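You operate a simulated robot arm through the tools that you are given. There is no shell and no other tool.

You run a simulated robot arm. Do the job below in one go: nothing can be reset, and whatever is moved stays where it is left.

Task
Open the green drawer, take the yellow clamp and leave it in the inside of the green drawer and shut the drawer again. Take the silver cap from the black bench mat and leave it on the card disc on the low shelf of the green table. Put the sprocket on the fittings bench away on the high shelf of the green table. Put the black block on the steel bench away on the long tray below the long yellow guard. Close the middle bench drawer. Press the test button three times. Put the wedge on the steel bench away on the third shelf from the bottom of the grey rack. Turn the wire size knob to 3.15. Do these in any order. Set down upright: yellow clamp, black block.

Only the result counts: the job must be done as asked and must still hold three seconds after the hand-in. Knocking over, shifting, dropping, spilling or breaking anything else fails it. A push-on lid holds only when it is set on centred and level and pressed home; a screw cap is set on level and turned clockwise until tight.

Robot
A 7-joint arm with a two-finger parallel gripper on a trunk, on a base that moves. Base frame: it is fixed to the floor where the robot stands at the start and does not move with it; the origin is under the middle of the robot, x ahead of it, y to its left, z up. Readings come in m, degrees, newtons and seconds.
With the tool pointing down near the work surface it reaches from about 0.28 to 0.72 m from the robot's upright axis, wherever it stands. Its first joint turns from -166.0 to 166.0 degrees. Places, roughly: black block [-0.25, 2.75, 1]; card disc [2.5, 2.5, 0.25]; green drawer [2.5, 2.2, 0.7]; high shelf of the green table (130x15 cm) [2.32, 2.5, 1.12]; inside of the green drawer [2.5, 2.2, 0.6]; long tray below the long yellow guard (86x14 cm) [5.4, -1.5, 0.78]; middle bench drawer [0.5, 2.4, 0.5]; silver cap (7x7x5 cm) [-0.7, 1.8, 0.9]; sprocket (7x7x3 cm) [-1.1, 2.1, 0.9]; test button [0.7, 2.7, 0.9]; third shelf of the grey rack [-0.8, -2.5, 1.1]; wedge (11x5x5 cm) [0.9, 3, 0.9]; wire size knob [1.8, 3.5, 0.9]; yellow clamp (4x6x7 cm) [-1, 1.7, 0.9]. Payload 1.57 kg.
The TCP is the grasp point between the finger pads, 0.03 m short of the fingertips. In the tool frame z runs along the fingers and y along their closing line. Largest opening 0.08 m; finger width 0.017, thickness 0.012; the body of the gripper, 0.04 by 0.082 m, starts 0.08 m behind the TCP.
Orientation is that of the tool frame in the base frame, as a unit quaternion [x, y, z, w]. With the fingers straight down and closing along the base's y, the tool's x points along the base's -x, its y along +y and its z along -z.

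Tools
- The arm moves only by the tool send_rows. Its argument "moves" is a list of rows, each an object of numbers (a shift or turn left out is 0, a gripper value left out holds the last): "tx", "ty", "tz": the shift along the tool's x, y, z in units of 20 mm (1.0 is 20 mm); "wx", "wy", "wz": the turn, a rotation vector about the tool's x, y, z in units of 4 degrees (1.0 is 4 degrees); "claw": the opening, from 0 (shut) to 1 (fully open). In form: [{"tx": .., "ty": .., "tz": .., "wx": .., "wy": .., "wz": .., "claw": ..}, ...]. A call has 1 to 20 rows; each row shifts and turns the commanded pose from where the row before left it, along the tool's axes as they then stand. A call with a number of a shift or a turn outside -1 to 1 is refused whole. A row lasts 0.2 s, in which the tool goes at most 0.05 m and 8.6 degrees; a call with a longer step from one row to the next is refused whole, and so is a gripper value outside its range. A pose out of reach is approached as far as the arm can. The call stops where the force on the tool passes 40 N (or 10 N more than at its start, if that is more) or the arm is blocked; 0.2 s more then pass. The fingers move at their own pace (about 0.072 m/s each) and stop on an object; they squeeze with about 27 N. The grip force told is the motor's: it shows also when the fingers shut on nothing. Time passes only in rows, and 0.2 s behind the last, so rows that do not move let the fingers close. The reply holds the time, the measured pose of the TCP, the force on the tool along the base axes, the opening and the grip force, in the units named above and with some noise, with the torque about the TCP (base axes, N m) and any sound that the robot's microphone picked up.
- Cameras (640 x 400 px; columns grow to the right, rows downward): "scene" is now at [-0.0005, 0.1346, 1.4008]; the picture's right is [-0.06, -1.00, 0.00], its down [-0.52, 0.03, -0.85] and it looks along [0.85, -0.05, -0.52] (base axes); focal length 276 px, centre (320, 200). "wrist" rides on the gripper at [0.072, -0.007, -0.122] in the tool frame; the picture's right is [0.09, 1.00, 0.00], its down [-0.84, 0.08, -0.54] and it looks along [-0.54, 0.05, 0.84] (tool axes); focal length 238 px, centre (320, 200). There is no depth. A picture from a camera that has moved, and an enlarged one, comes with that camera's place and axes in the base frame and with its lens.
- grab_frame(camera): a new picture of that camera. It takes no simulated time.
- raise_lower(by): slides the trunk up (or, below 0, down) by that many m; the arm and the scene camera ride with it, the base frame stays. It gives what a move gives, with no picture.
- steer(legs): drives the robot by 1 to 6 legs, each [ahead, left, turn to the left] in m, m and degrees, along the robot's own axes; the way and the turn of a leg run together, so that a leg with both is an arc; at most 1.5 m and 180 degrees a leg. The arm and the cameras ride along, it lands a little off, and it stops where it bumps. It gives what a move gives.
- pan_tilt(pan, tilt): turns the head with the scene camera to pan (to the left, within 86 degrees either way) and tilt (down, from -29 to 69), counted from straight ahead of the robot. It gives what a move gives.
- zoom(camera, box): a new picture of the part [left, top, right, bottom] of that camera's present view, enlarged. It takes no simulated time.
- finish_job(): hands the job in; it is judged then, once.

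Nothing tells you exact positions but the pictures and the camera data. Unless the task says otherwise, let go and move clear before handing in.

The tools are called as name(argument=value, ...) on one line, values as JSON. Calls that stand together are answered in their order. send_rows: Moves the arm, as the interface text tells. Its arguments: {"type":"object","properties":{"moves":{"type":"array","items":{"type":"object","properties":{"tx":{"type":"number"},"ty":{"type":"number"},"tz":{"type":"number"},"wx":{"type":"number"},"wy":{"type":"number"},"wz":{"type":"number"},"claw":{"type":"number"}}}}},"required":["moves"]} The other tools are called the same way: raise_lower (by) moves the trunk up or down; steer (legs) drives the base; pan_tilt (pan, tilt) turns the head that bears the scene camera; grab_frame (camera) takes a picture; zoom (camera, box) takes an enlarged picture of a part of a camera's view; finish_job () hands the job in.

At the start:

```text
time: 0.0
tool_pos: [0.458, -0.1636, 0.8876]
orientation: [0.0, 1.0, -0.001, 0.0]
contact_force: [-0.2, -0.5, 0.1]
ft_torque: [0.01, 0.02, 0.0]
finger_gap: 0.0801
grasp_force: 0.1
trunk travel left (down, up): [-0.05, 0.065]
robot x, y, heading: [-0.0004, -0.0024, -0.0]
head pan, tilt (commanded): [-3.2, 31.5]
```

scene: 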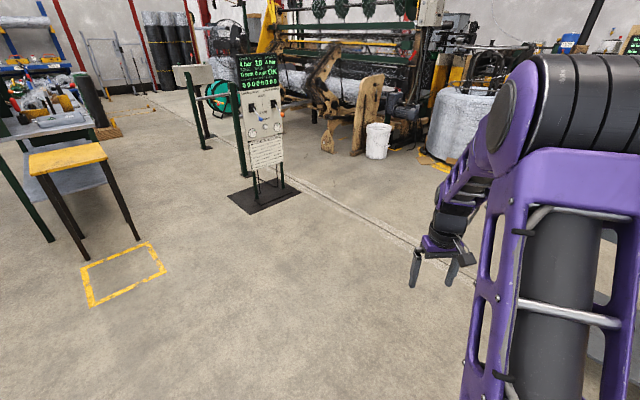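
wrist: 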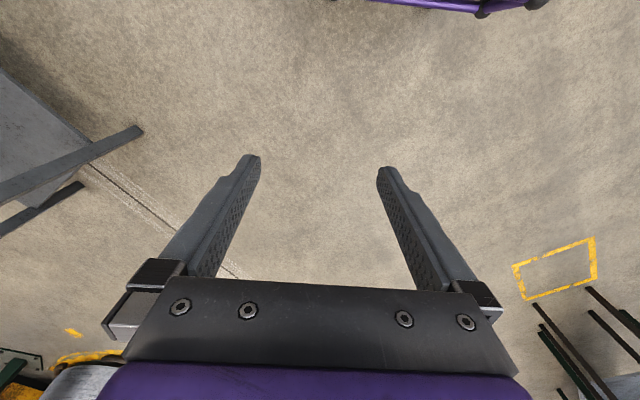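

I see a workshop floor with a small yellow-topped table ahead-left, a test panel ahead, and machinery behind. I'll look around first, starting with panning the head to the left.

pan_tilt(pan=45, tilt=20)

grab_frame(camera="scene")

pan_tilt(pan=86, tilt=20)

grab_frame(camera="scene")

pan_tilt(pan=-70, tilt=20)

grab_frame(camera="scene")

```text
time: 1.2
tool_pos: [0.4594, -0.1621, 0.8869]
orientation: [0.0, 1.0, 0.0, 0.0]
contact_force: [0.4, -0.2, -1.2]
ft_torque: [-0.02, -0.02, 0.01]
finger_gap: 0.0801
grasp_force: 0.1
trunk travel left (down, up): [-0.05, 0.065]
robot x, y, heading: [0.0039, -0.0006, 0.2]
head pan, tilt (commanded): [45.0, 20.0]
```

```text
taken
camera scene: at [-0.0243, 0.2054, 1.4192], right [0.71, -0.71, 0.0], down [-0.24, -0.24, -0.94], along [0.66, 0.66, -0.34], focal length 276 px, centre (320, 200)
```

scene: 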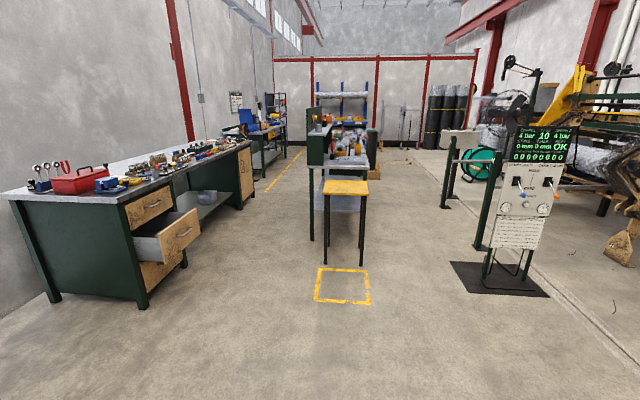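

```text
time: 2.2
tool_pos: [0.4586, -0.1622, 0.8882]
orientation: [0.0, 1.0, 0.0, 0.0]
contact_force: [-0.1, 0.4, 0.6]
ft_torque: [-0.01, 0.0, -0.02]
finger_gap: 0.08
grasp_force: 0.1
trunk travel left (down, up): [-0.05, 0.065]
robot x, y, heading: [0.0015, -0.0027, -0.1]
head pan, tilt (commanded): [85.9, 20.0]
```

```text
taken
camera scene: at [-0.0835, 0.2325, 1.4192], right [1.0, -0.07, 0.0], down [-0.02, -0.34, -0.94], along [0.07, 0.94, -0.34], focal length 276 px, centre (320, 200)
```

scene: 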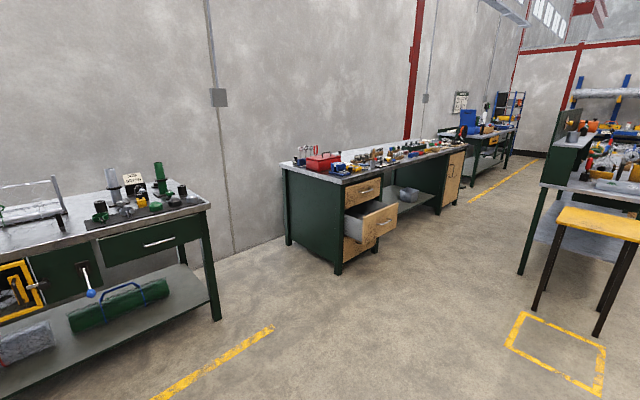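

```text
time: 4.7
tool_pos: [0.4587, -0.1622, 0.888]
orientation: [0.0, 1.0, 0.0, 0.0]
contact_force: [-0.6, 1.0, 0.8]
ft_torque: [-0.02, 0.0, 0.01]
finger_gap: 0.08
grasp_force: 0.0
trunk travel left (down, up): [-0.05, 0.065]
robot x, y, heading: [-0.0024, 0.0044, 0.2]
head pan, tilt (commanded): [-70.0, 20.0]
```

```text
taken
camera scene: at [-0.0583, 0.0521, 1.4192], right [-0.94, -0.34, 0.0], down [-0.12, 0.32, -0.94], along [0.32, -0.88, -0.34], focal length 276 px, centre (320, 200)
```

scene: 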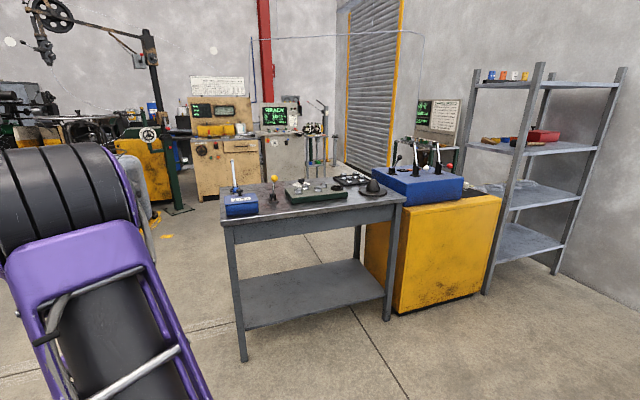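

I see the fittings bench (green, with the black mat) on the left, the steel bench with the open middle drawer beyond it, the green table at right centre, and the grey rack behind. I'll zoom in on each for details.

pan_tilt(pan=86, tilt=20)

zoom(camera="scene", box=[0, 140, 240, 290])

zoom(camera="scene", box=[270, 100, 510, 250])

zoom(camera="scene", box=[400, 70, 640, 220])

zoom(camera="scene", box=[280, 130, 400, 205])

```text
time: 7.1
tool_pos: [0.4582, -0.164, 0.8874]
orientation: [0.0, 1.0, 0.0, -0.001]
contact_force: [0.1, -0.3, -1.4]
ft_torque: [0.06, -0.03, 0.0]
finger_gap: 0.08
grasp_force: 0.0
trunk travel left (down, up): [-0.05, 0.065]
robot x, y, heading: [-0.0033, 0.0013, -0.2]
head pan, tilt (commanded): [85.9, 20.0]
```

```text
2.67 times, centred on (120, 215) of scene
camera zoom: at [-0.0836, 0.2325, 1.4192], right [1.0, -0.07, 0.0], down [-0.02, -0.34, -0.94], along [0.07, 0.94, -0.34], focal length 737 px, centre (853, 160)
```

zoom: 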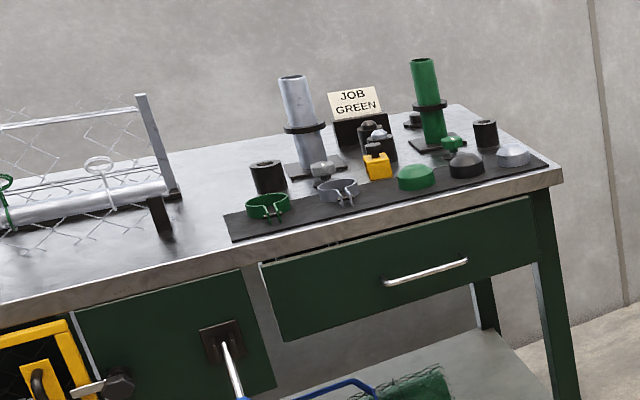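

```text
2.67 times, centred on (390, 175) of scene
camera zoom: at [-0.0836, 0.2325, 1.4192], right [1.0, -0.07, 0.0], down [-0.02, -0.34, -0.94], along [0.07, 0.94, -0.34], focal length 737 px, centre (133, 267)
```

zoom: 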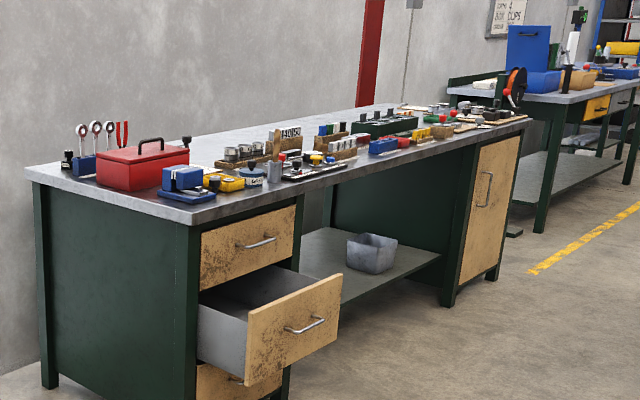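

```text
2.67 times, centred on (520, 145) of scene
camera zoom: at [-0.0836, 0.2325, 1.4192], right [1.0, -0.07, 0.0], down [-0.02, -0.34, -0.94], along [0.07, 0.94, -0.34], focal length 737 px, centre (-213, 347)
```

zoom: 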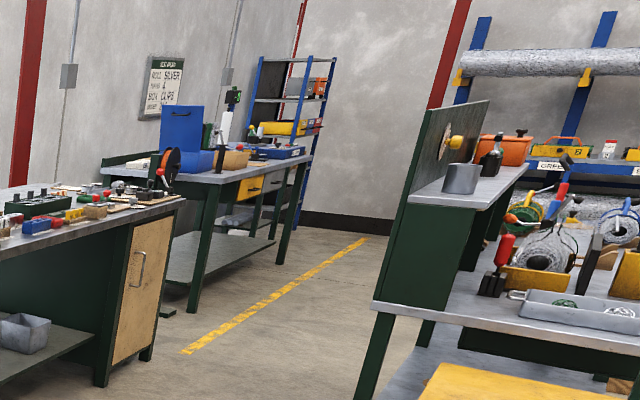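

```text
5.33 times, centred on (340, 168) of scene
camera zoom: at [-0.0836, 0.2325, 1.4192], right [1.0, -0.07, 0.0], down [-0.02, -0.34, -0.94], along [0.07, 0.94, -0.34], focal length 1474 px, centre (213, 373)
```

zoom: 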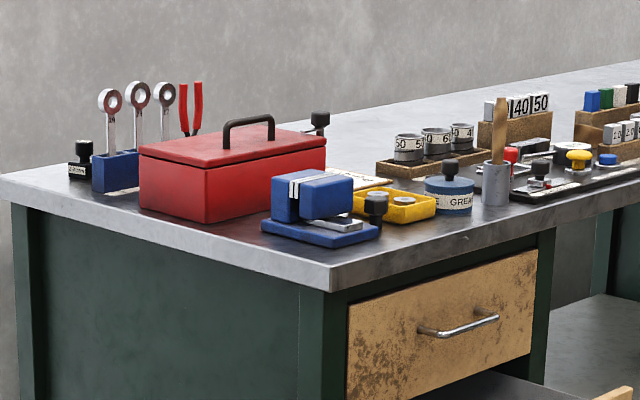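

I can identify the yellow clamp near (-0.93, 1.67) and the silver cap near (-0.69, 1.75). I'd like to know my own base's footprint, so I'll look down and then look further at the other places.

pan_tilt(pan=30, tilt=69)

grab_frame(camera="scene")

pan_tilt(pan=-60, tilt=69)

grab_frame(camera="scene")

pan_tilt(pan=-10, tilt=15)

grab_frame(camera="scene")

```text
time: 8.3
tool_pos: [0.4596, -0.1626, 0.8874]
orientation: [0.001, 1.0, 0.0, -0.001]
contact_force: [0.8, -0.3, -0.3]
ft_torque: [-0.01, 0.0, -0.02]
finger_gap: 0.0801
grasp_force: 0.0
trunk travel left (down, up): [-0.05, 0.065]
robot x, y, heading: [-0.0034, -0.0021, -0.1]
head pan, tilt (commanded): [30.0, 68.8]
```

```text
taken
camera scene: at [-0.0418, 0.1676, 1.3517], right [0.5, -0.87, 0.0], down [-0.81, -0.47, -0.36], along [0.31, 0.18, -0.93], focal length 276 px, centre (320, 200)
```

scene: 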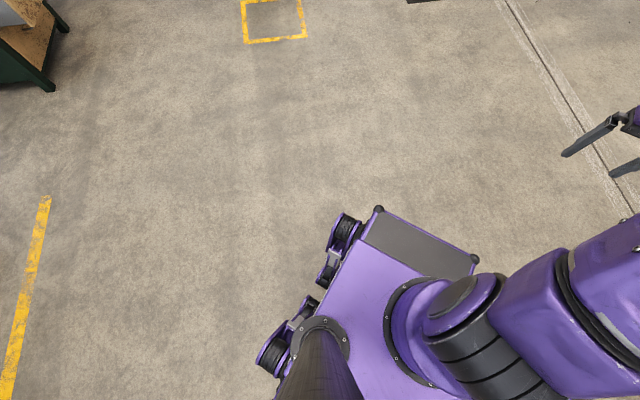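

```text
time: 10.0
tool_pos: [0.4581, -0.1629, 0.8875]
orientation: [0.0, 1.0, -0.001, -0.001]
contact_force: [-1.0, 0.1, -1.0]
ft_torque: [-0.02, -0.04, -0.02]
finger_gap: 0.0799
grasp_force: 0.1
trunk travel left (down, up): [-0.05, 0.065]
robot x, y, heading: [0.002, -0.0028, -0.1]
head pan, tilt (commanded): [-60.0, 68.8]
```

```text
taken
camera scene: at [-0.0622, 0.0912, 1.3517], right [-0.87, -0.5, 0.0], down [-0.47, 0.81, -0.36], along [0.18, -0.31, -0.93], focal length 276 px, centre (320, 200)
```

scene: 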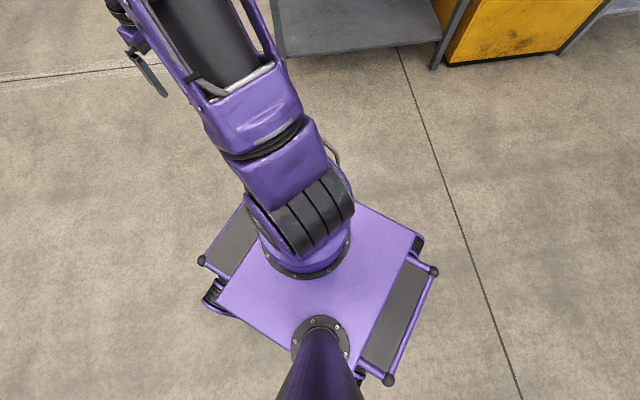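

```text
time: 11.2
tool_pos: [0.458, -0.1635, 0.8877]
orientation: [0.0, 1.0, 0.0, 0.0]
contact_force: [-0.4, -0.5, -0.2]
ft_torque: [-0.01, -0.03, 0.0]
finger_gap: 0.0801
grasp_force: 0.1
trunk travel left (down, up): [-0.05, 0.065]
robot x, y, heading: [0.0016, 0.0024, 0.0]
head pan, tilt (commanded): [-10.0, 15.0]
```

```text
taken
camera scene: at [0.0018, 0.1233, 1.4273], right [-0.17, -0.98, 0.0], down [-0.26, 0.05, -0.97], along [0.95, -0.17, -0.26], focal length 276 px, centre (320, 200)
```

scene: 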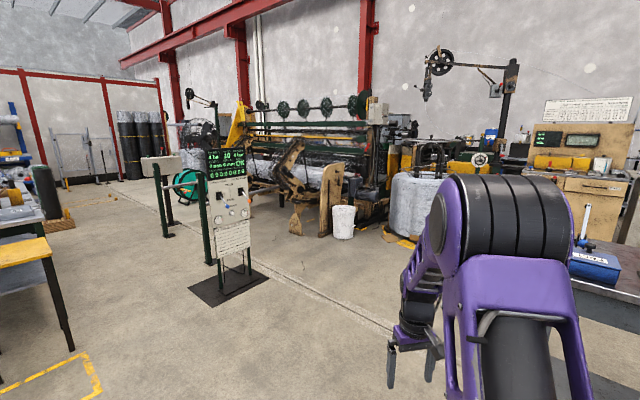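

My base is roughly 0.84 m long by 0.55 m wide, and the arm axis is near its middle. I'll drive toward the fittings bench, turn so that the bench is on my left, and look more closely.

steer(legs=[[-0.45, 0.95, 0], [0, 0, 33]])

pan_tilt(pan=80, tilt=35)

grab_frame(camera="scene")

zoom(camera="scene", box=[200, 50, 520, 250])

```text
time: 22.2
tool_pos: [0.0248, 1.0567, 0.8868]
orientation: [-0.288, 0.958, 0.001, 0.0]
contact_force: [0.1, -0.1, 0.0]
ft_torque: [-0.01, 0.01, 0.01]
finger_gap: 0.0801
grasp_force: 0.2
trunk travel left (down, up): [-0.05, 0.065]
robot x, y, heading: [-0.4483, 0.9414, 33.5]
head pan, tilt (commanded): [-10.0, 15.0]
```

```text
time: 23.9
tool_pos: [0.024, 1.0561, 0.8858]
orientation: [-0.287, 0.958, 0.0, 0.0]
contact_force: [-0.7, 0.3, 0.2]
ft_torque: [0.0, 0.01, -0.03]
finger_gap: 0.08
grasp_force: 0.1
trunk travel left (down, up): [-0.05, 0.065]
robot x, y, heading: [-0.4514, 0.943, 33.3]
head pan, tilt (commanded): [80.0, 35.0]
```

```text
taken
camera scene: at [-0.6359, 1.089, 1.3954], right [0.92, 0.4, 0.0], down [0.23, -0.53, -0.82], along [-0.33, 0.75, -0.57], focal length 276 px, centre (320, 200)
```

scene: 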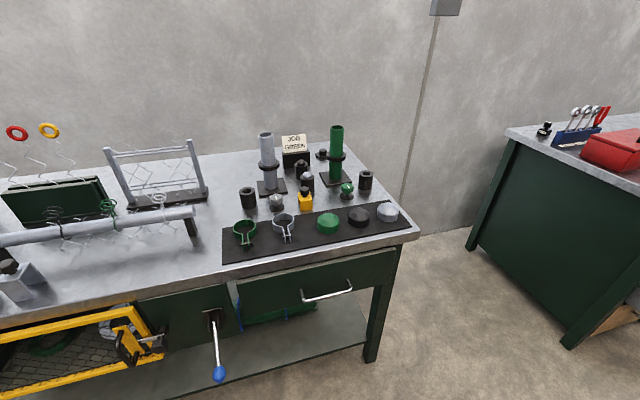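

```text
2.00 times, centred on (360, 150) of scene
camera zoom: at [-0.6359, 1.089, 1.3954], right [0.92, 0.4, 0.0], down [0.23, -0.53, -0.82], along [-0.33, 0.75, -0.57], focal length 553 px, centre (240, 300)
```

zoom: 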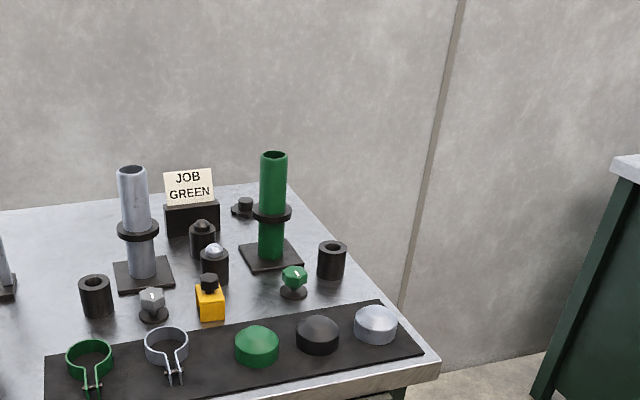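

The silver cap is at the right end of the mat, the yellow clamp is just behind the mat, and the dark sprocket seems to be behind, between the sign and the green post. I'll zoom in closer on these.

zoom(camera="scene", box=[280, 130, 360, 180])

zoom(camera="scene", box=[280, 170, 420, 257])

```text
8.00 times, centred on (320, 155) of scene
camera zoom: at [-0.6359, 1.089, 1.3954], right [0.92, 0.4, 0.0], down [0.23, -0.53, -0.82], along [-0.33, 0.75, -0.57], focal length 2212 px, centre (320, 560)
```

zoom: 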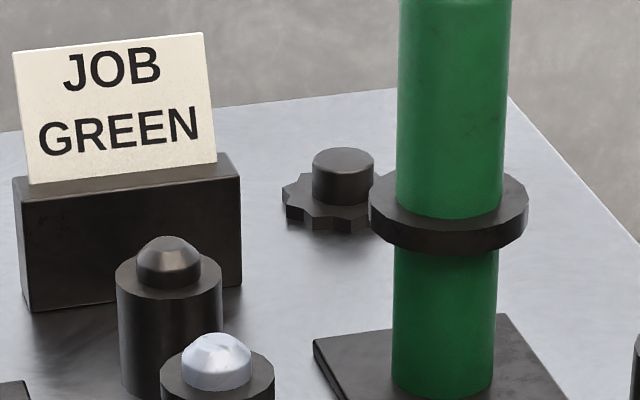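

```text
4.57 times, centred on (350, 214) of scene
camera zoom: at [-0.6359, 1.089, 1.3954], right [0.92, 0.4, 0.0], down [0.23, -0.53, -0.82], along [-0.33, 0.75, -0.57], focal length 1264 px, centre (183, 138)
```

zoom: 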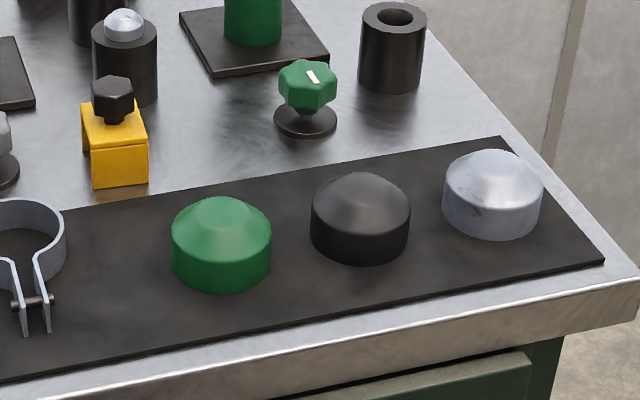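

The sprocket has a hub on top that I can grip; it lies about 0.56 m behind the bench's front edge, so I'll reach it from the gap between the two benches. I'll drive to the gap's mouth, turn to face the wall and check the gap.

steer(legs=[[0.74, 0.095, 0], [0, 0, 91]])

pan_tilt(pan=10, tilt=40)

grab_frame(camera="scene")

pan_tilt(pan=55, tilt=30)

grab_frame(camera="scene")

```text
time: 31.9
tool_pos: [-0.0065, 1.8927, 0.8865]
orientation: [0.882, -0.471, 0.0, 0.001]
contact_force: [1.4, -0.5, 0.5]
ft_torque: [0.01, -0.01, 0.0]
finger_gap: 0.0799
grasp_force: 0.1
trunk travel left (down, up): [-0.05, 0.065]
robot x, y, heading: [0.1118, 1.4207, 124.0]
head pan, tilt (commanded): [80.0, 35.0]
```

```text
time: 33.3
tool_pos: [-0.0072, 1.8934, 0.8866]
orientation: [0.882, -0.471, 0.001, -0.001]
contact_force: [0.5, 0.7, 0.4]
ft_torque: [-0.02, 0.0, 0.03]
finger_gap: 0.0801
grasp_force: 0.0
trunk travel left (down, up): [-0.05, 0.065]
robot x, y, heading: [0.1117, 1.4228, 123.8]
head pan, tilt (commanded): [10.0, 40.0]
```

```text
taken
camera scene: at [-0.0126, 1.3297, 1.3878], right [0.72, 0.69, 0.0], down [0.44, -0.46, -0.77], along [-0.53, 0.55, -0.64], focal length 276 px, centre (320, 200)
```

scene: 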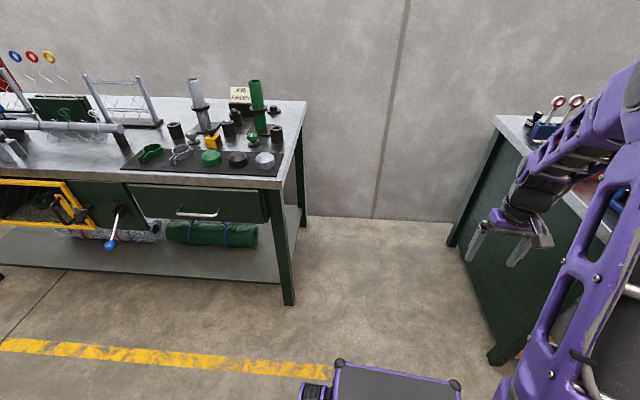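

```text
time: 34.4
tool_pos: [-0.0065, 1.8938, 0.8882]
orientation: [0.882, -0.471, 0.001, 0.0]
contact_force: [0.3, 0.1, -0.5]
ft_torque: [0.0, 0.01, 0.0]
finger_gap: 0.08
grasp_force: 0.0
trunk travel left (down, up): [-0.05, 0.065]
robot x, y, heading: [0.1131, 1.4195, 123.7]
head pan, tilt (commanded): [55.0, 30.0]
```

```text
taken
camera scene: at [-0.0442, 1.2704, 1.4031], right [0.02, 1.0, 0.0], down [0.5, -0.01, -0.87], along [-0.87, 0.02, -0.5], focal length 276 px, centre (320, 200)
```

scene: 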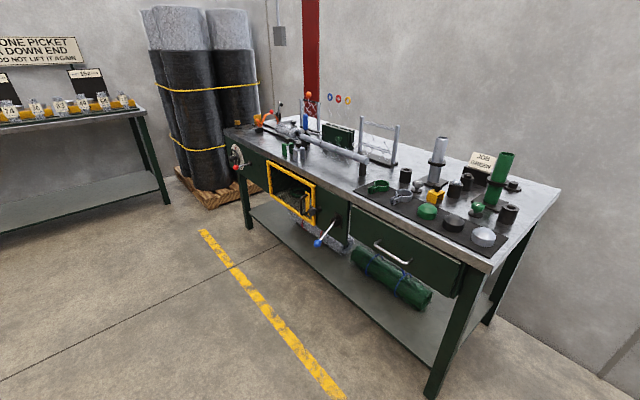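

The wall is right behind the bench (about 0.79 m from its front edge), so I'll pull the arm in and raise it before driving into the gap.

send_rows(moves=[{"tx": 0.6, "ty": 0.8, "tz": -0.8}, {"tx": 0.6, "ty": 0.8, "tz": -0.8}, {"tx": 0.6, "ty": 0.8, "tz": -0.8}, {"tx": 0.6, "ty": 0.8, "tz": -0.8}, {"tx": 0.6, "ty": 0.8, "tz": -0.8}, {"tx": 0.6, "ty": 0.8, "tz": -0.8}, {"tx": 0.6, "ty": 0.8, "tz": -0.8}, {"tx": 0.6, "ty": 0.8, "tz": -0.8}, {"tx": 0.6, "ty": 0.8, "tz": -0.8}, {"tx": 0.6, "ty": 0.8, "tz": -0.8}])

steer(legs=[[0, 0, 5.9], [0.55, -0.065, 0]])

pan_tilt(pan=20, tilt=50)

grab_frame(camera="scene")

```text
time: 36.6
tool_pos: [-0.0729, 1.7033, 1.0479]
orientation: [0.882, -0.471, 0.001, 0.0]
contact_force: [0.6, 0.1, 0.4]
ft_torque: [-0.02, -0.02, 0.01]
finger_gap: 0.0799
grasp_force: 0.0
trunk travel left (down, up): [-0.05, 0.065]
robot x, y, heading: [0.1101, 1.4211, 123.8]
head pan, tilt (commanded): [55.0, 30.0]
```

```text
time: 40.4
tool_pos: [-0.4096, 2.165, 1.048]
orientation: [0.903, -0.429, 0.0, 0.001]
contact_force: [0.0, -0.3, 0.1]
ft_torque: [-0.01, 0.0, 0.02]
finger_gap: 0.0801
grasp_force: 0.1
trunk travel left (down, up): [-0.05, 0.065]
robot x, y, heading: [-0.1962, 1.9025, 129.2]
head pan, tilt (commanded): [55.0, 30.0]
```

```text
time: 41.4
tool_pos: [-0.41, 2.1642, 1.0481]
orientation: [0.903, -0.429, 0.0, 0.001]
contact_force: [-0.8, -0.6, 0.6]
ft_torque: [-0.01, -0.01, 0.03]
finger_gap: 0.0799
grasp_force: 0.1
trunk travel left (down, up): [-0.05, 0.065]
robot x, y, heading: [-0.1984, 1.9017, 129.0]
head pan, tilt (commanded): [20.0, 50.0]
```

```text
taken
camera scene: at [-0.3277, 1.7369, 1.3741], right [-0.08, 1.0, 0.0], down [0.76, 0.06, -0.65], along [-0.65, -0.05, -0.76], focal length 276 px, centre (320, 200)
```

scene: 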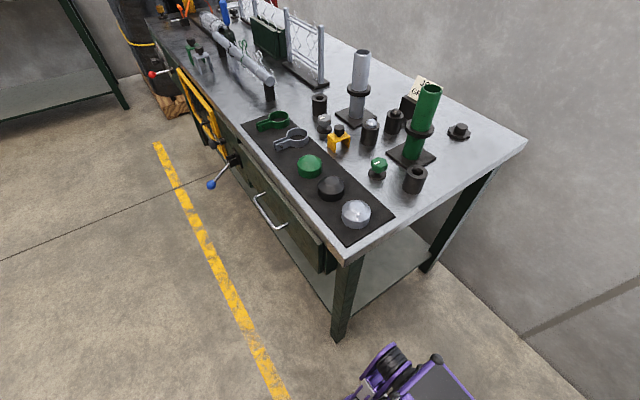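

The gap is clear and I'm centred in it. I'll drive 0.36 m further in, then reach left over the rear of the bench toward the sprocket near (-1.06, 2.11).

steer(legs=[[0.36, 0, 0.6]])

pan_tilt(pan=50, tilt=45)

grab_frame(camera="scene")

grab_frame(camera="wrist")

```text
time: 43.7
tool_pos: [-0.6435, 2.441, 1.0481]
orientation: [0.906, -0.423, 0.0, -0.001]
contact_force: [0.0, 0.0, 0.2]
ft_torque: [0.01, 0.01, -0.01]
finger_gap: 0.0802
grasp_force: 0.2
trunk travel left (down, up): [-0.05, 0.065]
robot x, y, heading: [-0.4279, 2.1814, 129.8]
head pan, tilt (commanded): [20.0, 50.0]
```

```text
time: 44.7
tool_pos: [-0.6436, 2.4427, 1.049]
orientation: [0.905, -0.424, 0.0, 0.0]
contact_force: [-0.4, 0.3, 0.7]
ft_torque: [0.01, -0.02, 0.0]
finger_gap: 0.0801
grasp_force: 0.1
trunk travel left (down, up): [-0.05, 0.065]
robot x, y, heading: [-0.4319, 2.1811, 130.0]
head pan, tilt (commanded): [50.0, 45.0]
```

```text
taken
camera scene: at [-0.5599, 2.0139, 1.3808], right [-0.09, 1.0, 0.0], down [0.7, 0.06, -0.71], along [-0.71, -0.06, -0.71], focal length 276 px, centre (320, 200)
```

scene: 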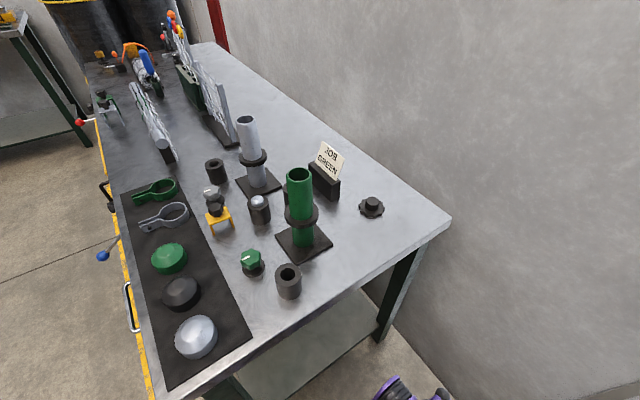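

```text
taken
camera wrist: at [-0.591, 2.3902, 1.1696], right [-0.71, -0.71, 0.0], down [-0.6, 0.59, 0.54], along [-0.38, 0.38, -0.84], focal length 238 px, centre (320, 200)
```

wrist: 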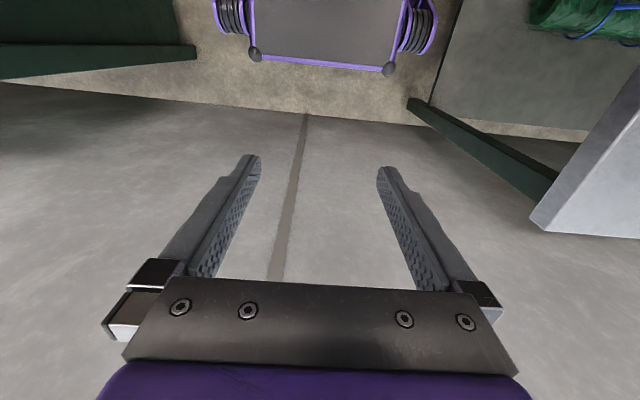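

I'm beside the bench's right end; the sprocket is at about (-1.066, 2.105). I'll swing the raised tool 0.4 m to the left over the bench's back while turning it to stay radial, then check the wrist camera.

send_rows(moves=[{"tx": 0, "ty": 1, "wz": -0.7125}, {"tx": -0.0497, "ty": 0.9988, "wz": -0.7125}, {"tx": -0.0993, "ty": 0.9951, "wz": -0.7125}, {"tx": -0.1487, "ty": 0.9889, "wz": -0.7125}, {"tx": -0.1977, "ty": 0.9803, "wz": -0.7125}, {"tx": -0.2462, "ty": 0.9692, "wz": -0.7125}, {"tx": -0.294, "ty": 0.9558, "wz": -0.7125}, {"tx": -0.3412, "ty": 0.94, "wz": -0.7125}, {"tx": -0.3875, "ty": 0.9219, "wz": -0.7125}, {"tx": -0.4329, "ty": 0.9015, "wz": -0.7125}, {"tx": -0.4772, "ty": 0.8788, "wz": -0.7125}, {"tx": -0.5203, "ty": 0.854, "wz": -0.7125}, {"tx": -0.5621, "ty": 0.8271, "wz": -0.7125}, {"tx": -0.6025, "ty": 0.7981, "wz": -0.7125}, {"tx": -0.6414, "ty": 0.7672, "wz": -0.7125}, {"tx": -0.6788, "ty": 0.7343, "wz": -0.7125}, {"tx": -0.7145, "ty": 0.6997, "wz": -0.7125}, {"tx": -0.7484, "ty": 0.6633, "wz": -0.7125}, {"tx": -0.7804, "ty": 0.6252, "wz": -0.7125}, {"tx": -0.8106, "ty": 0.5857, "wz": -0.7125}])

grab_frame(camera="wrist")

grab_frame(camera="scene")

```text
time: 48.9
tool_pos: [-0.9508, 2.1867, 1.049]
orientation: [0.998, 0.059, 0.001, 0.0]
contact_force: [-0.3, -0.2, 0.2]
ft_torque: [0.03, 0.03, 0.01]
finger_gap: 0.0802
grasp_force: 0.1
trunk travel left (down, up): [-0.05, 0.065]
robot x, y, heading: [-0.428, 2.1814, 130.0]
head pan, tilt (commanded): [50.0, 45.0]
```

```text
taken
camera wrist: at [-0.8785, 2.2007, 1.1697], right [0.21, -0.98, 0.0], down [-0.82, -0.18, 0.54], along [-0.53, -0.11, -0.84], focal length 238 px, centre (320, 200)
```

wrist: 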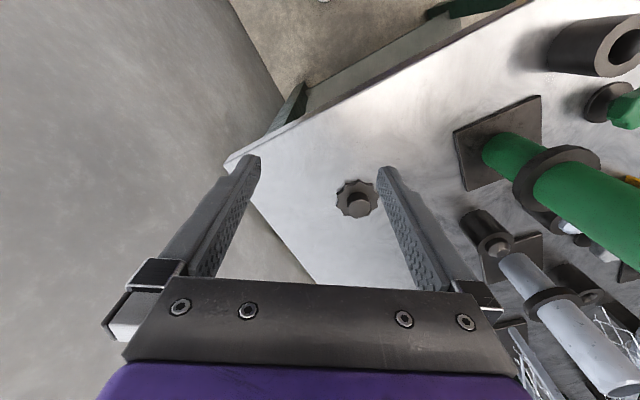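

```text
taken
camera scene: at [-0.56, 2.0214, 1.3806], right [0.0, 1.0, 0.0], down [0.71, 0.0, -0.71], along [-0.71, 0.0, -0.71], focal length 276 px, centre (320, 200)
```

scene: 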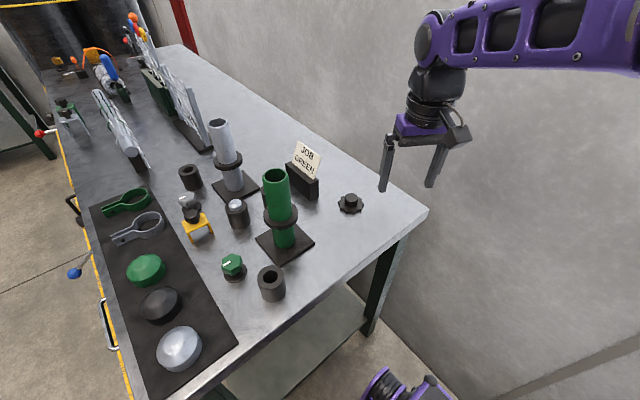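

The sprocket sits near (-1.063, 2.103) in the wrist view. I'll move over it and descend part way before checking the centring.

send_rows(moves=[{"tx": -0.865, "ty": 0.501}, {"tx": -0.865, "ty": 0.501}, {"tx": -0.865, "ty": 0.501}, {"tx": -0.865, "ty": 0.501}, {"tx": -0.865, "ty": 0.501}, {"tx": -0.865, "ty": 0.501}, {"tx": -0.865, "ty": 0.501}, {"tz": 0.9}, {"tz": 0.9}, {"tz": 0.9}, {"tz": 0.9}, {"tz": 0.9}])

grab_frame(camera="wrist")

grab_frame(camera="scene")

```text
time: 51.5
tool_pos: [-1.0608, 2.101, 0.9566]
orientation: [0.998, 0.059, 0.001, 0.0]
contact_force: [0.4, 0.1, -0.2]
ft_torque: [0.03, 0.01, 0.02]
finger_gap: 0.0799
grasp_force: 0.1
trunk travel left (down, up): [-0.05, 0.065]
robot x, y, heading: [-0.4314, 2.1817, 129.6]
head pan, tilt (commanded): [50.0, 45.0]
```

```text
taken
camera wrist: at [-0.9898, 2.1163, 1.0779], right [0.21, -0.98, 0.0], down [-0.82, -0.18, 0.54], along [-0.53, -0.11, -0.84], focal length 238 px, centre (320, 200)
```

wrist: 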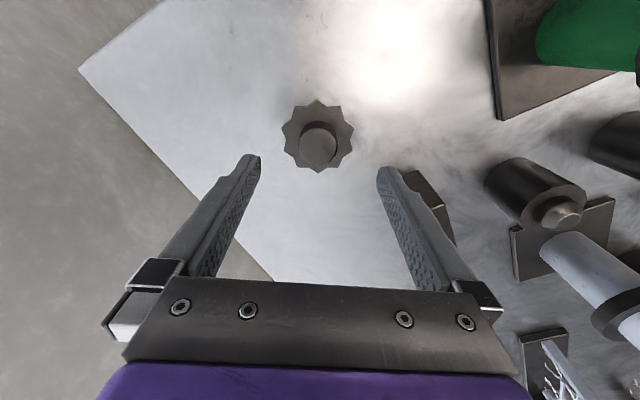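

```text
taken
camera scene: at [-0.56, 2.0213, 1.3806], right [0.0, 1.0, 0.0], down [0.71, 0.0, -0.71], along [-0.71, 0.0, -0.71], focal length 276 px, centre (320, 200)
```

scene: 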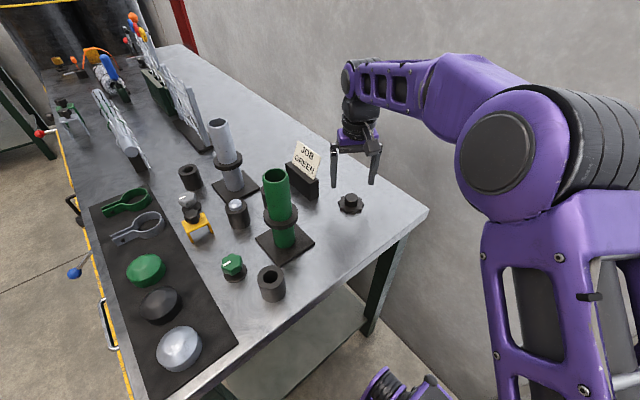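

The sprocket's hub (about 34 mm across) is nearly under the tool. I'll narrow the fingers to about 5 cm, correct slightly and descend so that the fingertips straddle the hub above the teeth.

send_rows(moves=[{"tx": -0.15, "ty": -0.1, "claw": 0.65}, {"tz": 0.7}, {"tz": 0.7}, {"tz": 0.7}, {"tz": 0.7}, {"tz": 0.6}])

grab_frame(camera="wrist")

zoom(camera="scene", box=[290, 140, 410, 215])

```text
time: 52.9
tool_pos: [-1.0656, 2.104, 0.8981]
orientation: [0.998, 0.059, -0.005, 0.001]
contact_force: [9.5, 1.6, 35.1]
ft_torque: [0.0, -0.53, 0.03]
finger_gap: 0.052
grasp_force: 0.1
trunk travel left (down, up): [-0.05, 0.065]
robot x, y, heading: [-0.4286, 2.1832, 129.8]
head pan, tilt (commanded): [50.0, 45.0]
```

```text
taken
camera wrist: at [-0.9923, 2.1189, 1.0184], right [0.21, -0.98, 0.0], down [-0.82, -0.18, 0.55], along [-0.54, -0.11, -0.84], focal length 238 px, centre (320, 200)
```

wrist: 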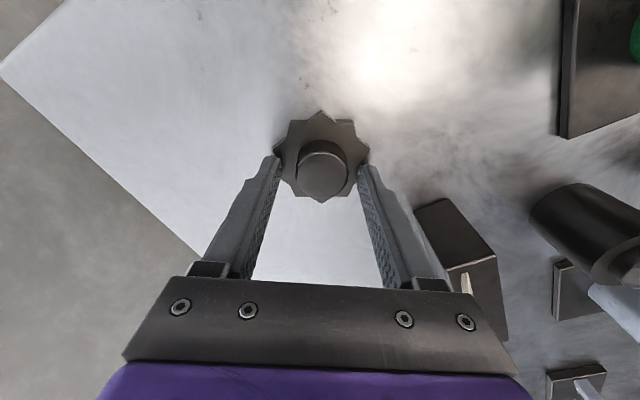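

```text
5.33 times, centred on (350, 178) of scene
camera zoom: at [-0.5567, 2.0218, 1.3818], right [0.0, 1.0, 0.0], down [0.7, 0.0, -0.71], along [-0.71, 0.0, -0.7], focal length 1474 px, centre (160, 320)
```

zoom: 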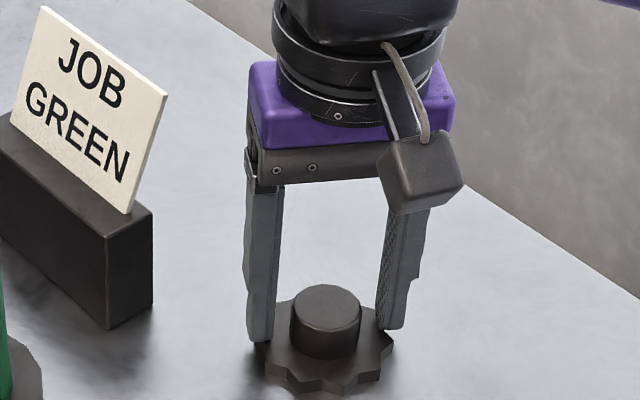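

The fingertips touched the tooth plate (plate top at about z 0.867), and the hub is about 5 mm closer to the robot than the tool axis. I'll lift a few millimetres, shift, and look at the reading before closing.

send_rows(moves=[{"tz": -0.3}, {"tx": 0.27}, {}])

grab_frame(camera="wrist")

```text
time: 53.7
tool_pos: [-1.0601, 2.1054, 0.898]
orientation: [0.998, 0.059, -0.003, 0.001]
contact_force: [-10.1, -2.4, 23.7]
ft_torque: [-0.02, 0.14, 0.04]
finger_gap: 0.052
grasp_force: 0.0
trunk travel left (down, up): [-0.05, 0.065]
robot x, y, heading: [-0.4296, 2.1822, 130.1]
head pan, tilt (commanded): [50.0, 45.0]
```

```text
taken
camera wrist: at [-0.9885, 2.1194, 1.0187], right [0.21, -0.98, 0.0], down [-0.82, -0.18, 0.55], along [-0.53, -0.11, -0.84], focal length 238 px, centre (320, 200)
```

wrist: 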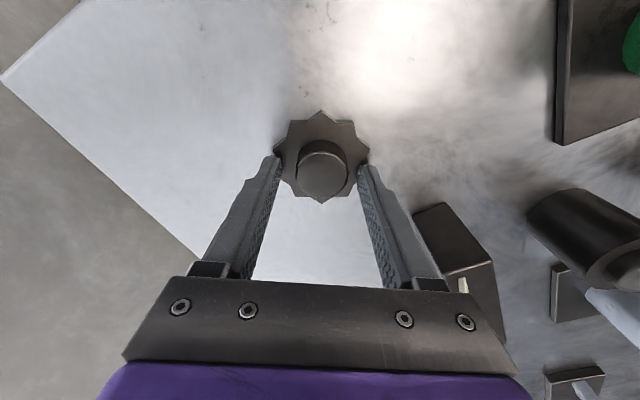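

The fingers were still pressing on the plate, so the sprocket slid along with them slightly. I'll lift more until contact is gone, then shift and check.

send_rows(moves=[{"tz": -0.2}, {"tz": -0.2}, {}])

grab_frame(camera="wrist")

```text
time: 54.5
tool_pos: [-1.0598, 2.1049, 0.9022]
orientation: [0.998, 0.059, 0.001, 0.0]
contact_force: [0.6, -0.2, -0.3]
ft_torque: [0.0, -0.03, -0.01]
finger_gap: 0.0521
grasp_force: 0.0
trunk travel left (down, up): [-0.05, 0.065]
robot x, y, heading: [-0.4309, 2.1836, 130.0]
head pan, tilt (commanded): [50.0, 45.0]
```

```text
taken
camera wrist: at [-0.9885, 2.1201, 1.0241], right [0.21, -0.98, 0.0], down [-0.82, -0.18, 0.54], along [-0.53, -0.11, -0.84], focal length 238 px, centre (320, 200)
```

wrist: 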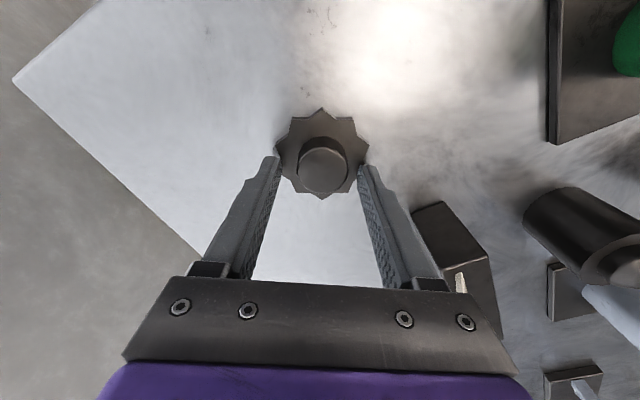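

Contact is free now at z 0.902; the hub is about 4 mm toward the robot from the tool axis. I'll shift, lower 2–3 mm and close on the hub.

send_rows(moves=[{"tx": 0.22, "ty": 0.05}, {"tz": 0.1}, {}, {"claw": 0}, {"claw": 0}, {"claw": 0}, {"claw": 0}])

grab_frame(camera="wrist")

```text
time: 56.1
tool_pos: [-1.057, 2.1054, 0.9017]
orientation: [0.998, 0.059, 0.0, 0.0]
contact_force: [-0.4, -0.1, -0.1]
ft_torque: [0.02, 0.05, -0.04]
finger_gap: 0.033
grasp_force: 27.4
trunk travel left (down, up): [-0.05, 0.065]
robot x, y, heading: [-0.4295, 2.1794, 129.8]
head pan, tilt (commanded): [50.0, 45.0]
```

```text
taken
camera wrist: at [-0.9848, 2.1193, 1.0229], right [0.21, -0.98, 0.0], down [-0.82, -0.18, 0.54], along [-0.53, -0.11, -0.84], focal length 238 px, centre (320, 200)
```

wrist: 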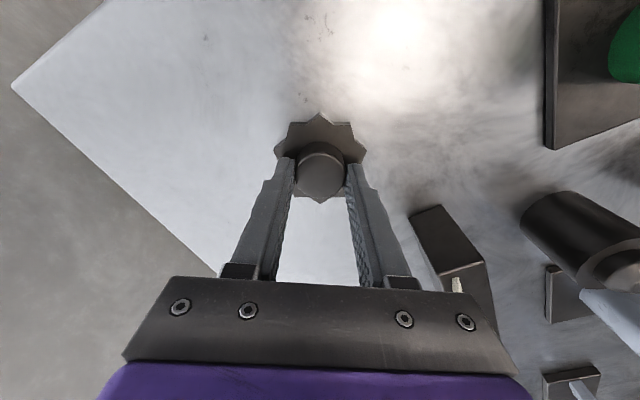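

The hub is gripped (gap 33 mm, 27 N). I'll lift it and check.

send_rows(moves=[{"tz": -0.4}, {"tz": -0.8}, {"tz": -1}, {"tz": -1}, {"tz": -1}, {"tz": -1}, {"tz": -1}, {"tz": -1}, {"tz": -1}])

grab_frame(camera="wrist")

grab_frame(camera="scene")

```text
time: 58.1
tool_pos: [-1.0569, 2.1028, 1.0661]
orientation: [0.998, 0.059, 0.001, 0.0]
contact_force: [-0.2, 0.8, 0.1]
ft_torque: [-0.02, 0.02, 0.01]
finger_gap: 0.0
grasp_force: 21.2
trunk travel left (down, up): [-0.05, 0.065]
robot x, y, heading: [-0.4301, 2.1776, 129.8]
head pan, tilt (commanded): [50.0, 45.0]
```

```text
taken
camera wrist: at [-0.9845, 2.1182, 1.1866], right [0.21, -0.98, 0.0], down [-0.82, -0.18, 0.54], along [-0.53, -0.11, -0.84], focal length 238 px, centre (320, 200)
```

wrist: 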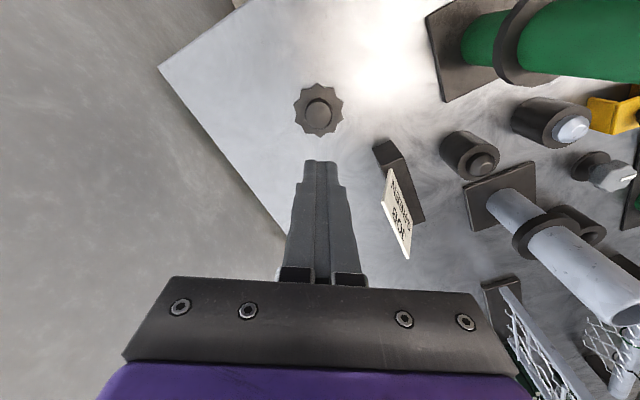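

```text
taken
camera scene: at [-0.5601, 2.0213, 1.3805], right [0.0, 1.0, 0.0], down [0.71, 0.0, -0.71], along [-0.71, 0.0, -0.71], focal length 276 px, centre (320, 200)
```

scene: 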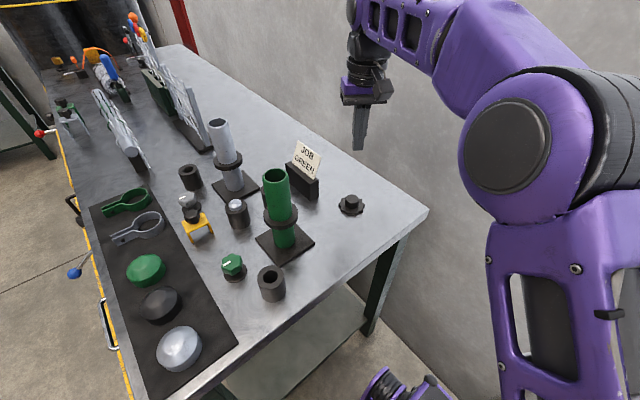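

The hub slipped out of the fingers; the sprocket is still upright on the bench. I'll look at it closely to choose a better grip.

zoom(camera="scene", box=[320, 180, 384, 220])

zoom(camera="wrist", box=[270, 70, 366, 130])

zoom(camera="wrist", box=[260, 140, 388, 220])

```text
10.00 times, centred on (352, 200) of scene
camera zoom: at [-0.5601, 2.0213, 1.3805], right [0.0, 1.0, 0.0], down [0.71, 0.0, -0.71], along [-0.71, 0.0, -0.71], focal length 2764 px, centre (0, 200)
```

zoom: 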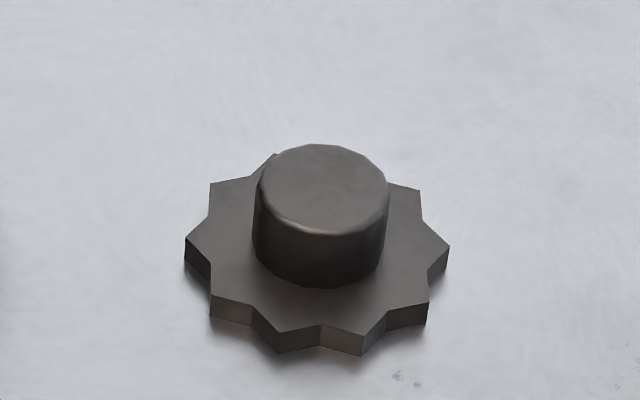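

```text
6.67 times, centred on (318, 100) of wrist
camera zoom: at [-0.9845, 2.1182, 1.1866], right [0.21, -0.98, 0.0], down [-0.82, -0.18, 0.54], along [-0.53, -0.11, -0.84], focal length 1589 px, centre (333, 867)
```

zoom: 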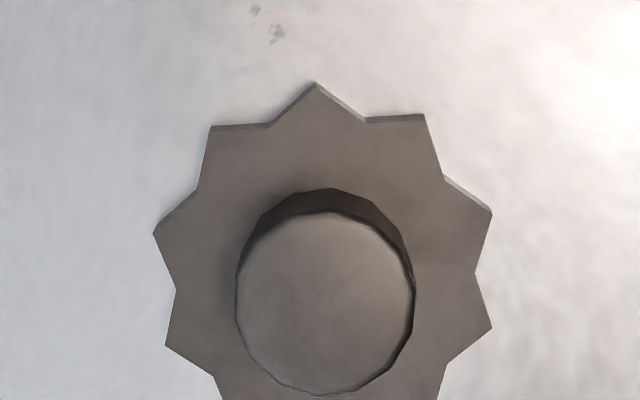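

```text
5.00 times, centred on (324, 180) of wrist
camera zoom: at [-0.9845, 2.1182, 1.1866], right [0.21, -0.98, 0.0], down [-0.82, -0.18, 0.54], along [-0.53, -0.11, -0.84], focal length 1192 px, centre (300, 300)
```

zoom: 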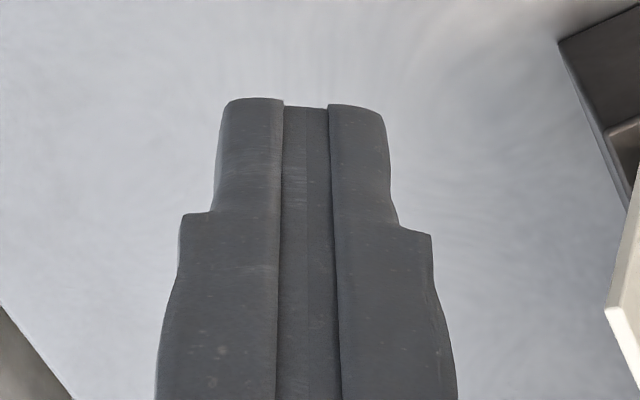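

The hub is about 2 cm tall on a 1 cm plate and the sprocket did not move. I'll go down again with finer steps until the tips are just above the plate, then grip and lift slowly.

send_rows(moves=[{"tx": 0.1, "ty": -0.08, "claw": 0.6}, {"tz": 1}, {"tz": 1}, {"tz": 1}, {"tz": 1}, {"tz": 1}, {"tz": 1}, {"tz": 1}, {"tz": 0.8}, {"tz": 0.3}, {}])

grab_frame(camera="wrist")

zoom(camera="scene", box=[312, 160, 392, 210])

```text
time: 60.5
tool_pos: [-1.0537, 2.105, 0.9044]
orientation: [0.998, 0.059, 0.0, 0.0]
contact_force: [0.3, -0.4, 0.2]
ft_torque: [0.01, -0.01, 0.01]
finger_gap: 0.048
grasp_force: 0.1
trunk travel left (down, up): [-0.05, 0.065]
robot x, y, heading: [-0.4346, 2.1774, 129.7]
head pan, tilt (commanded): [50.0, 45.0]
```

```text
taken
camera wrist: at [-0.9822, 2.1199, 1.0253], right [0.21, -0.98, 0.0], down [-0.82, -0.18, 0.54], along [-0.53, -0.11, -0.84], focal length 238 px, centre (320, 200)
```

wrist: 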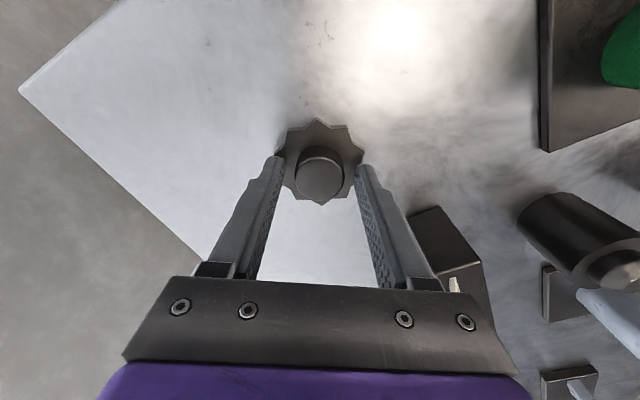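

```text
8.00 times, centred on (352, 185) of scene
camera zoom: at [-0.56, 2.0213, 1.3805], right [0.0, 1.0, 0.0], down [0.71, 0.0, -0.71], along [-0.71, 0.0, -0.71], focal length 2212 px, centre (64, 320)
```

zoom: 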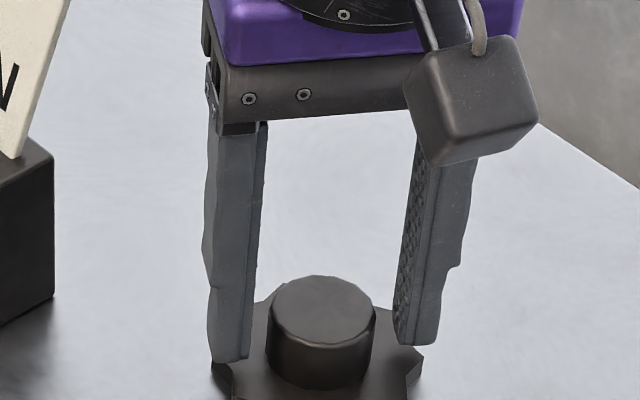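

The fingers straddle the hub evenly. I'll descend in 2 mm steps and watch the force.

send_rows(moves=[{"tx": 0.1, "tz": 0.1}, {"tz": 0.1}, {}])

send_rows(moves=[{"tz": 0.1}, {}])

```text
time: 61.3
tool_pos: [-1.0525, 2.106, 0.9006]
orientation: [0.998, 0.059, -0.001, 0.0]
contact_force: [0.5, 0.5, -0.6]
ft_torque: [0.0, 0.01, 0.0]
finger_gap: 0.048
grasp_force: 0.0
trunk travel left (down, up): [-0.05, 0.065]
robot x, y, heading: [-0.4293, 2.1798, 129.6]
head pan, tilt (commanded): [50.0, 45.0]
```

```text
time: 61.9
tool_pos: [-1.0514, 2.1064, 0.8985]
orientation: [0.998, 0.06, 0.0, 0.0]
contact_force: [-0.1, 0.3, 0.9]
ft_torque: [-0.04, -0.02, -0.02]
finger_gap: 0.0478
grasp_force: 0.1
trunk travel left (down, up): [-0.05, 0.065]
robot x, y, heading: [-0.4293, 2.1809, 129.9]
head pan, tilt (commanded): [50.0, 45.0]
```

The tips are just at the plate. I'll close, wait, and lift in small steps.

send_rows(moves=[{"claw": 0}, {"claw": 0}, {"claw": 0}, {"claw": 0}, {"claw": 0}, {"tz": -0.15}, {"tz": -0.15}, {"tz": -0.15}, {"tz": -0.15}, {"tz": -0.2}, {"tz": -0.2}])

grab_frame(camera="wrist")

zoom(camera="scene", box=[312, 160, 392, 210])

```text
time: 64.3
tool_pos: [-1.0533, 2.1064, 0.9182]
orientation: [0.998, 0.059, 0.001, 0.001]
contact_force: [0.0, 0.2, -2.7]
ft_torque: [0.0, 0.02, -0.05]
finger_gap: 0.0327
grasp_force: 26.8
trunk travel left (down, up): [-0.05, 0.065]
robot x, y, heading: [-0.4304, 2.1844, 129.8]
head pan, tilt (commanded): [50.0, 45.0]
```

```text
taken
camera wrist: at [-0.9809, 2.1204, 1.0391], right [0.21, -0.98, 0.0], down [-0.82, -0.18, 0.54], along [-0.53, -0.11, -0.84], focal length 238 px, centre (320, 200)
```

wrist: 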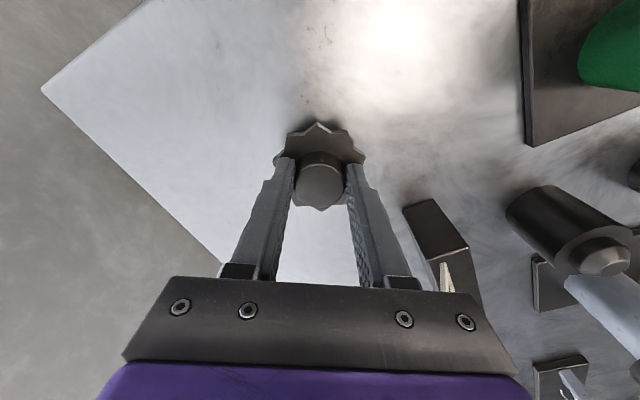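

```text
8.00 times, centred on (352, 185) of scene
camera zoom: at [-0.5603, 2.0213, 1.3805], right [0.0, 1.0, 0.0], down [0.71, 0.0, -0.71], along [-0.71, 0.0, -0.71], focal length 2212 px, centre (64, 320)
```

zoom: 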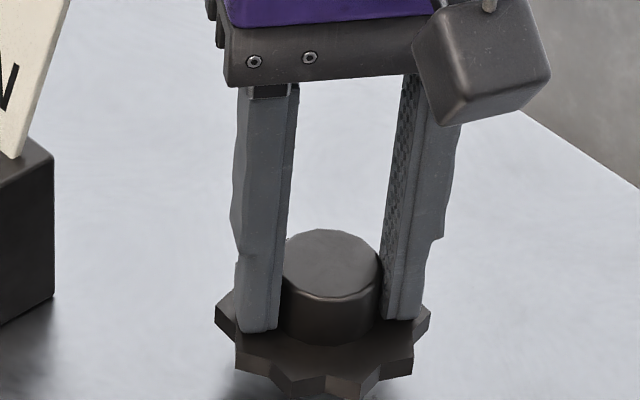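

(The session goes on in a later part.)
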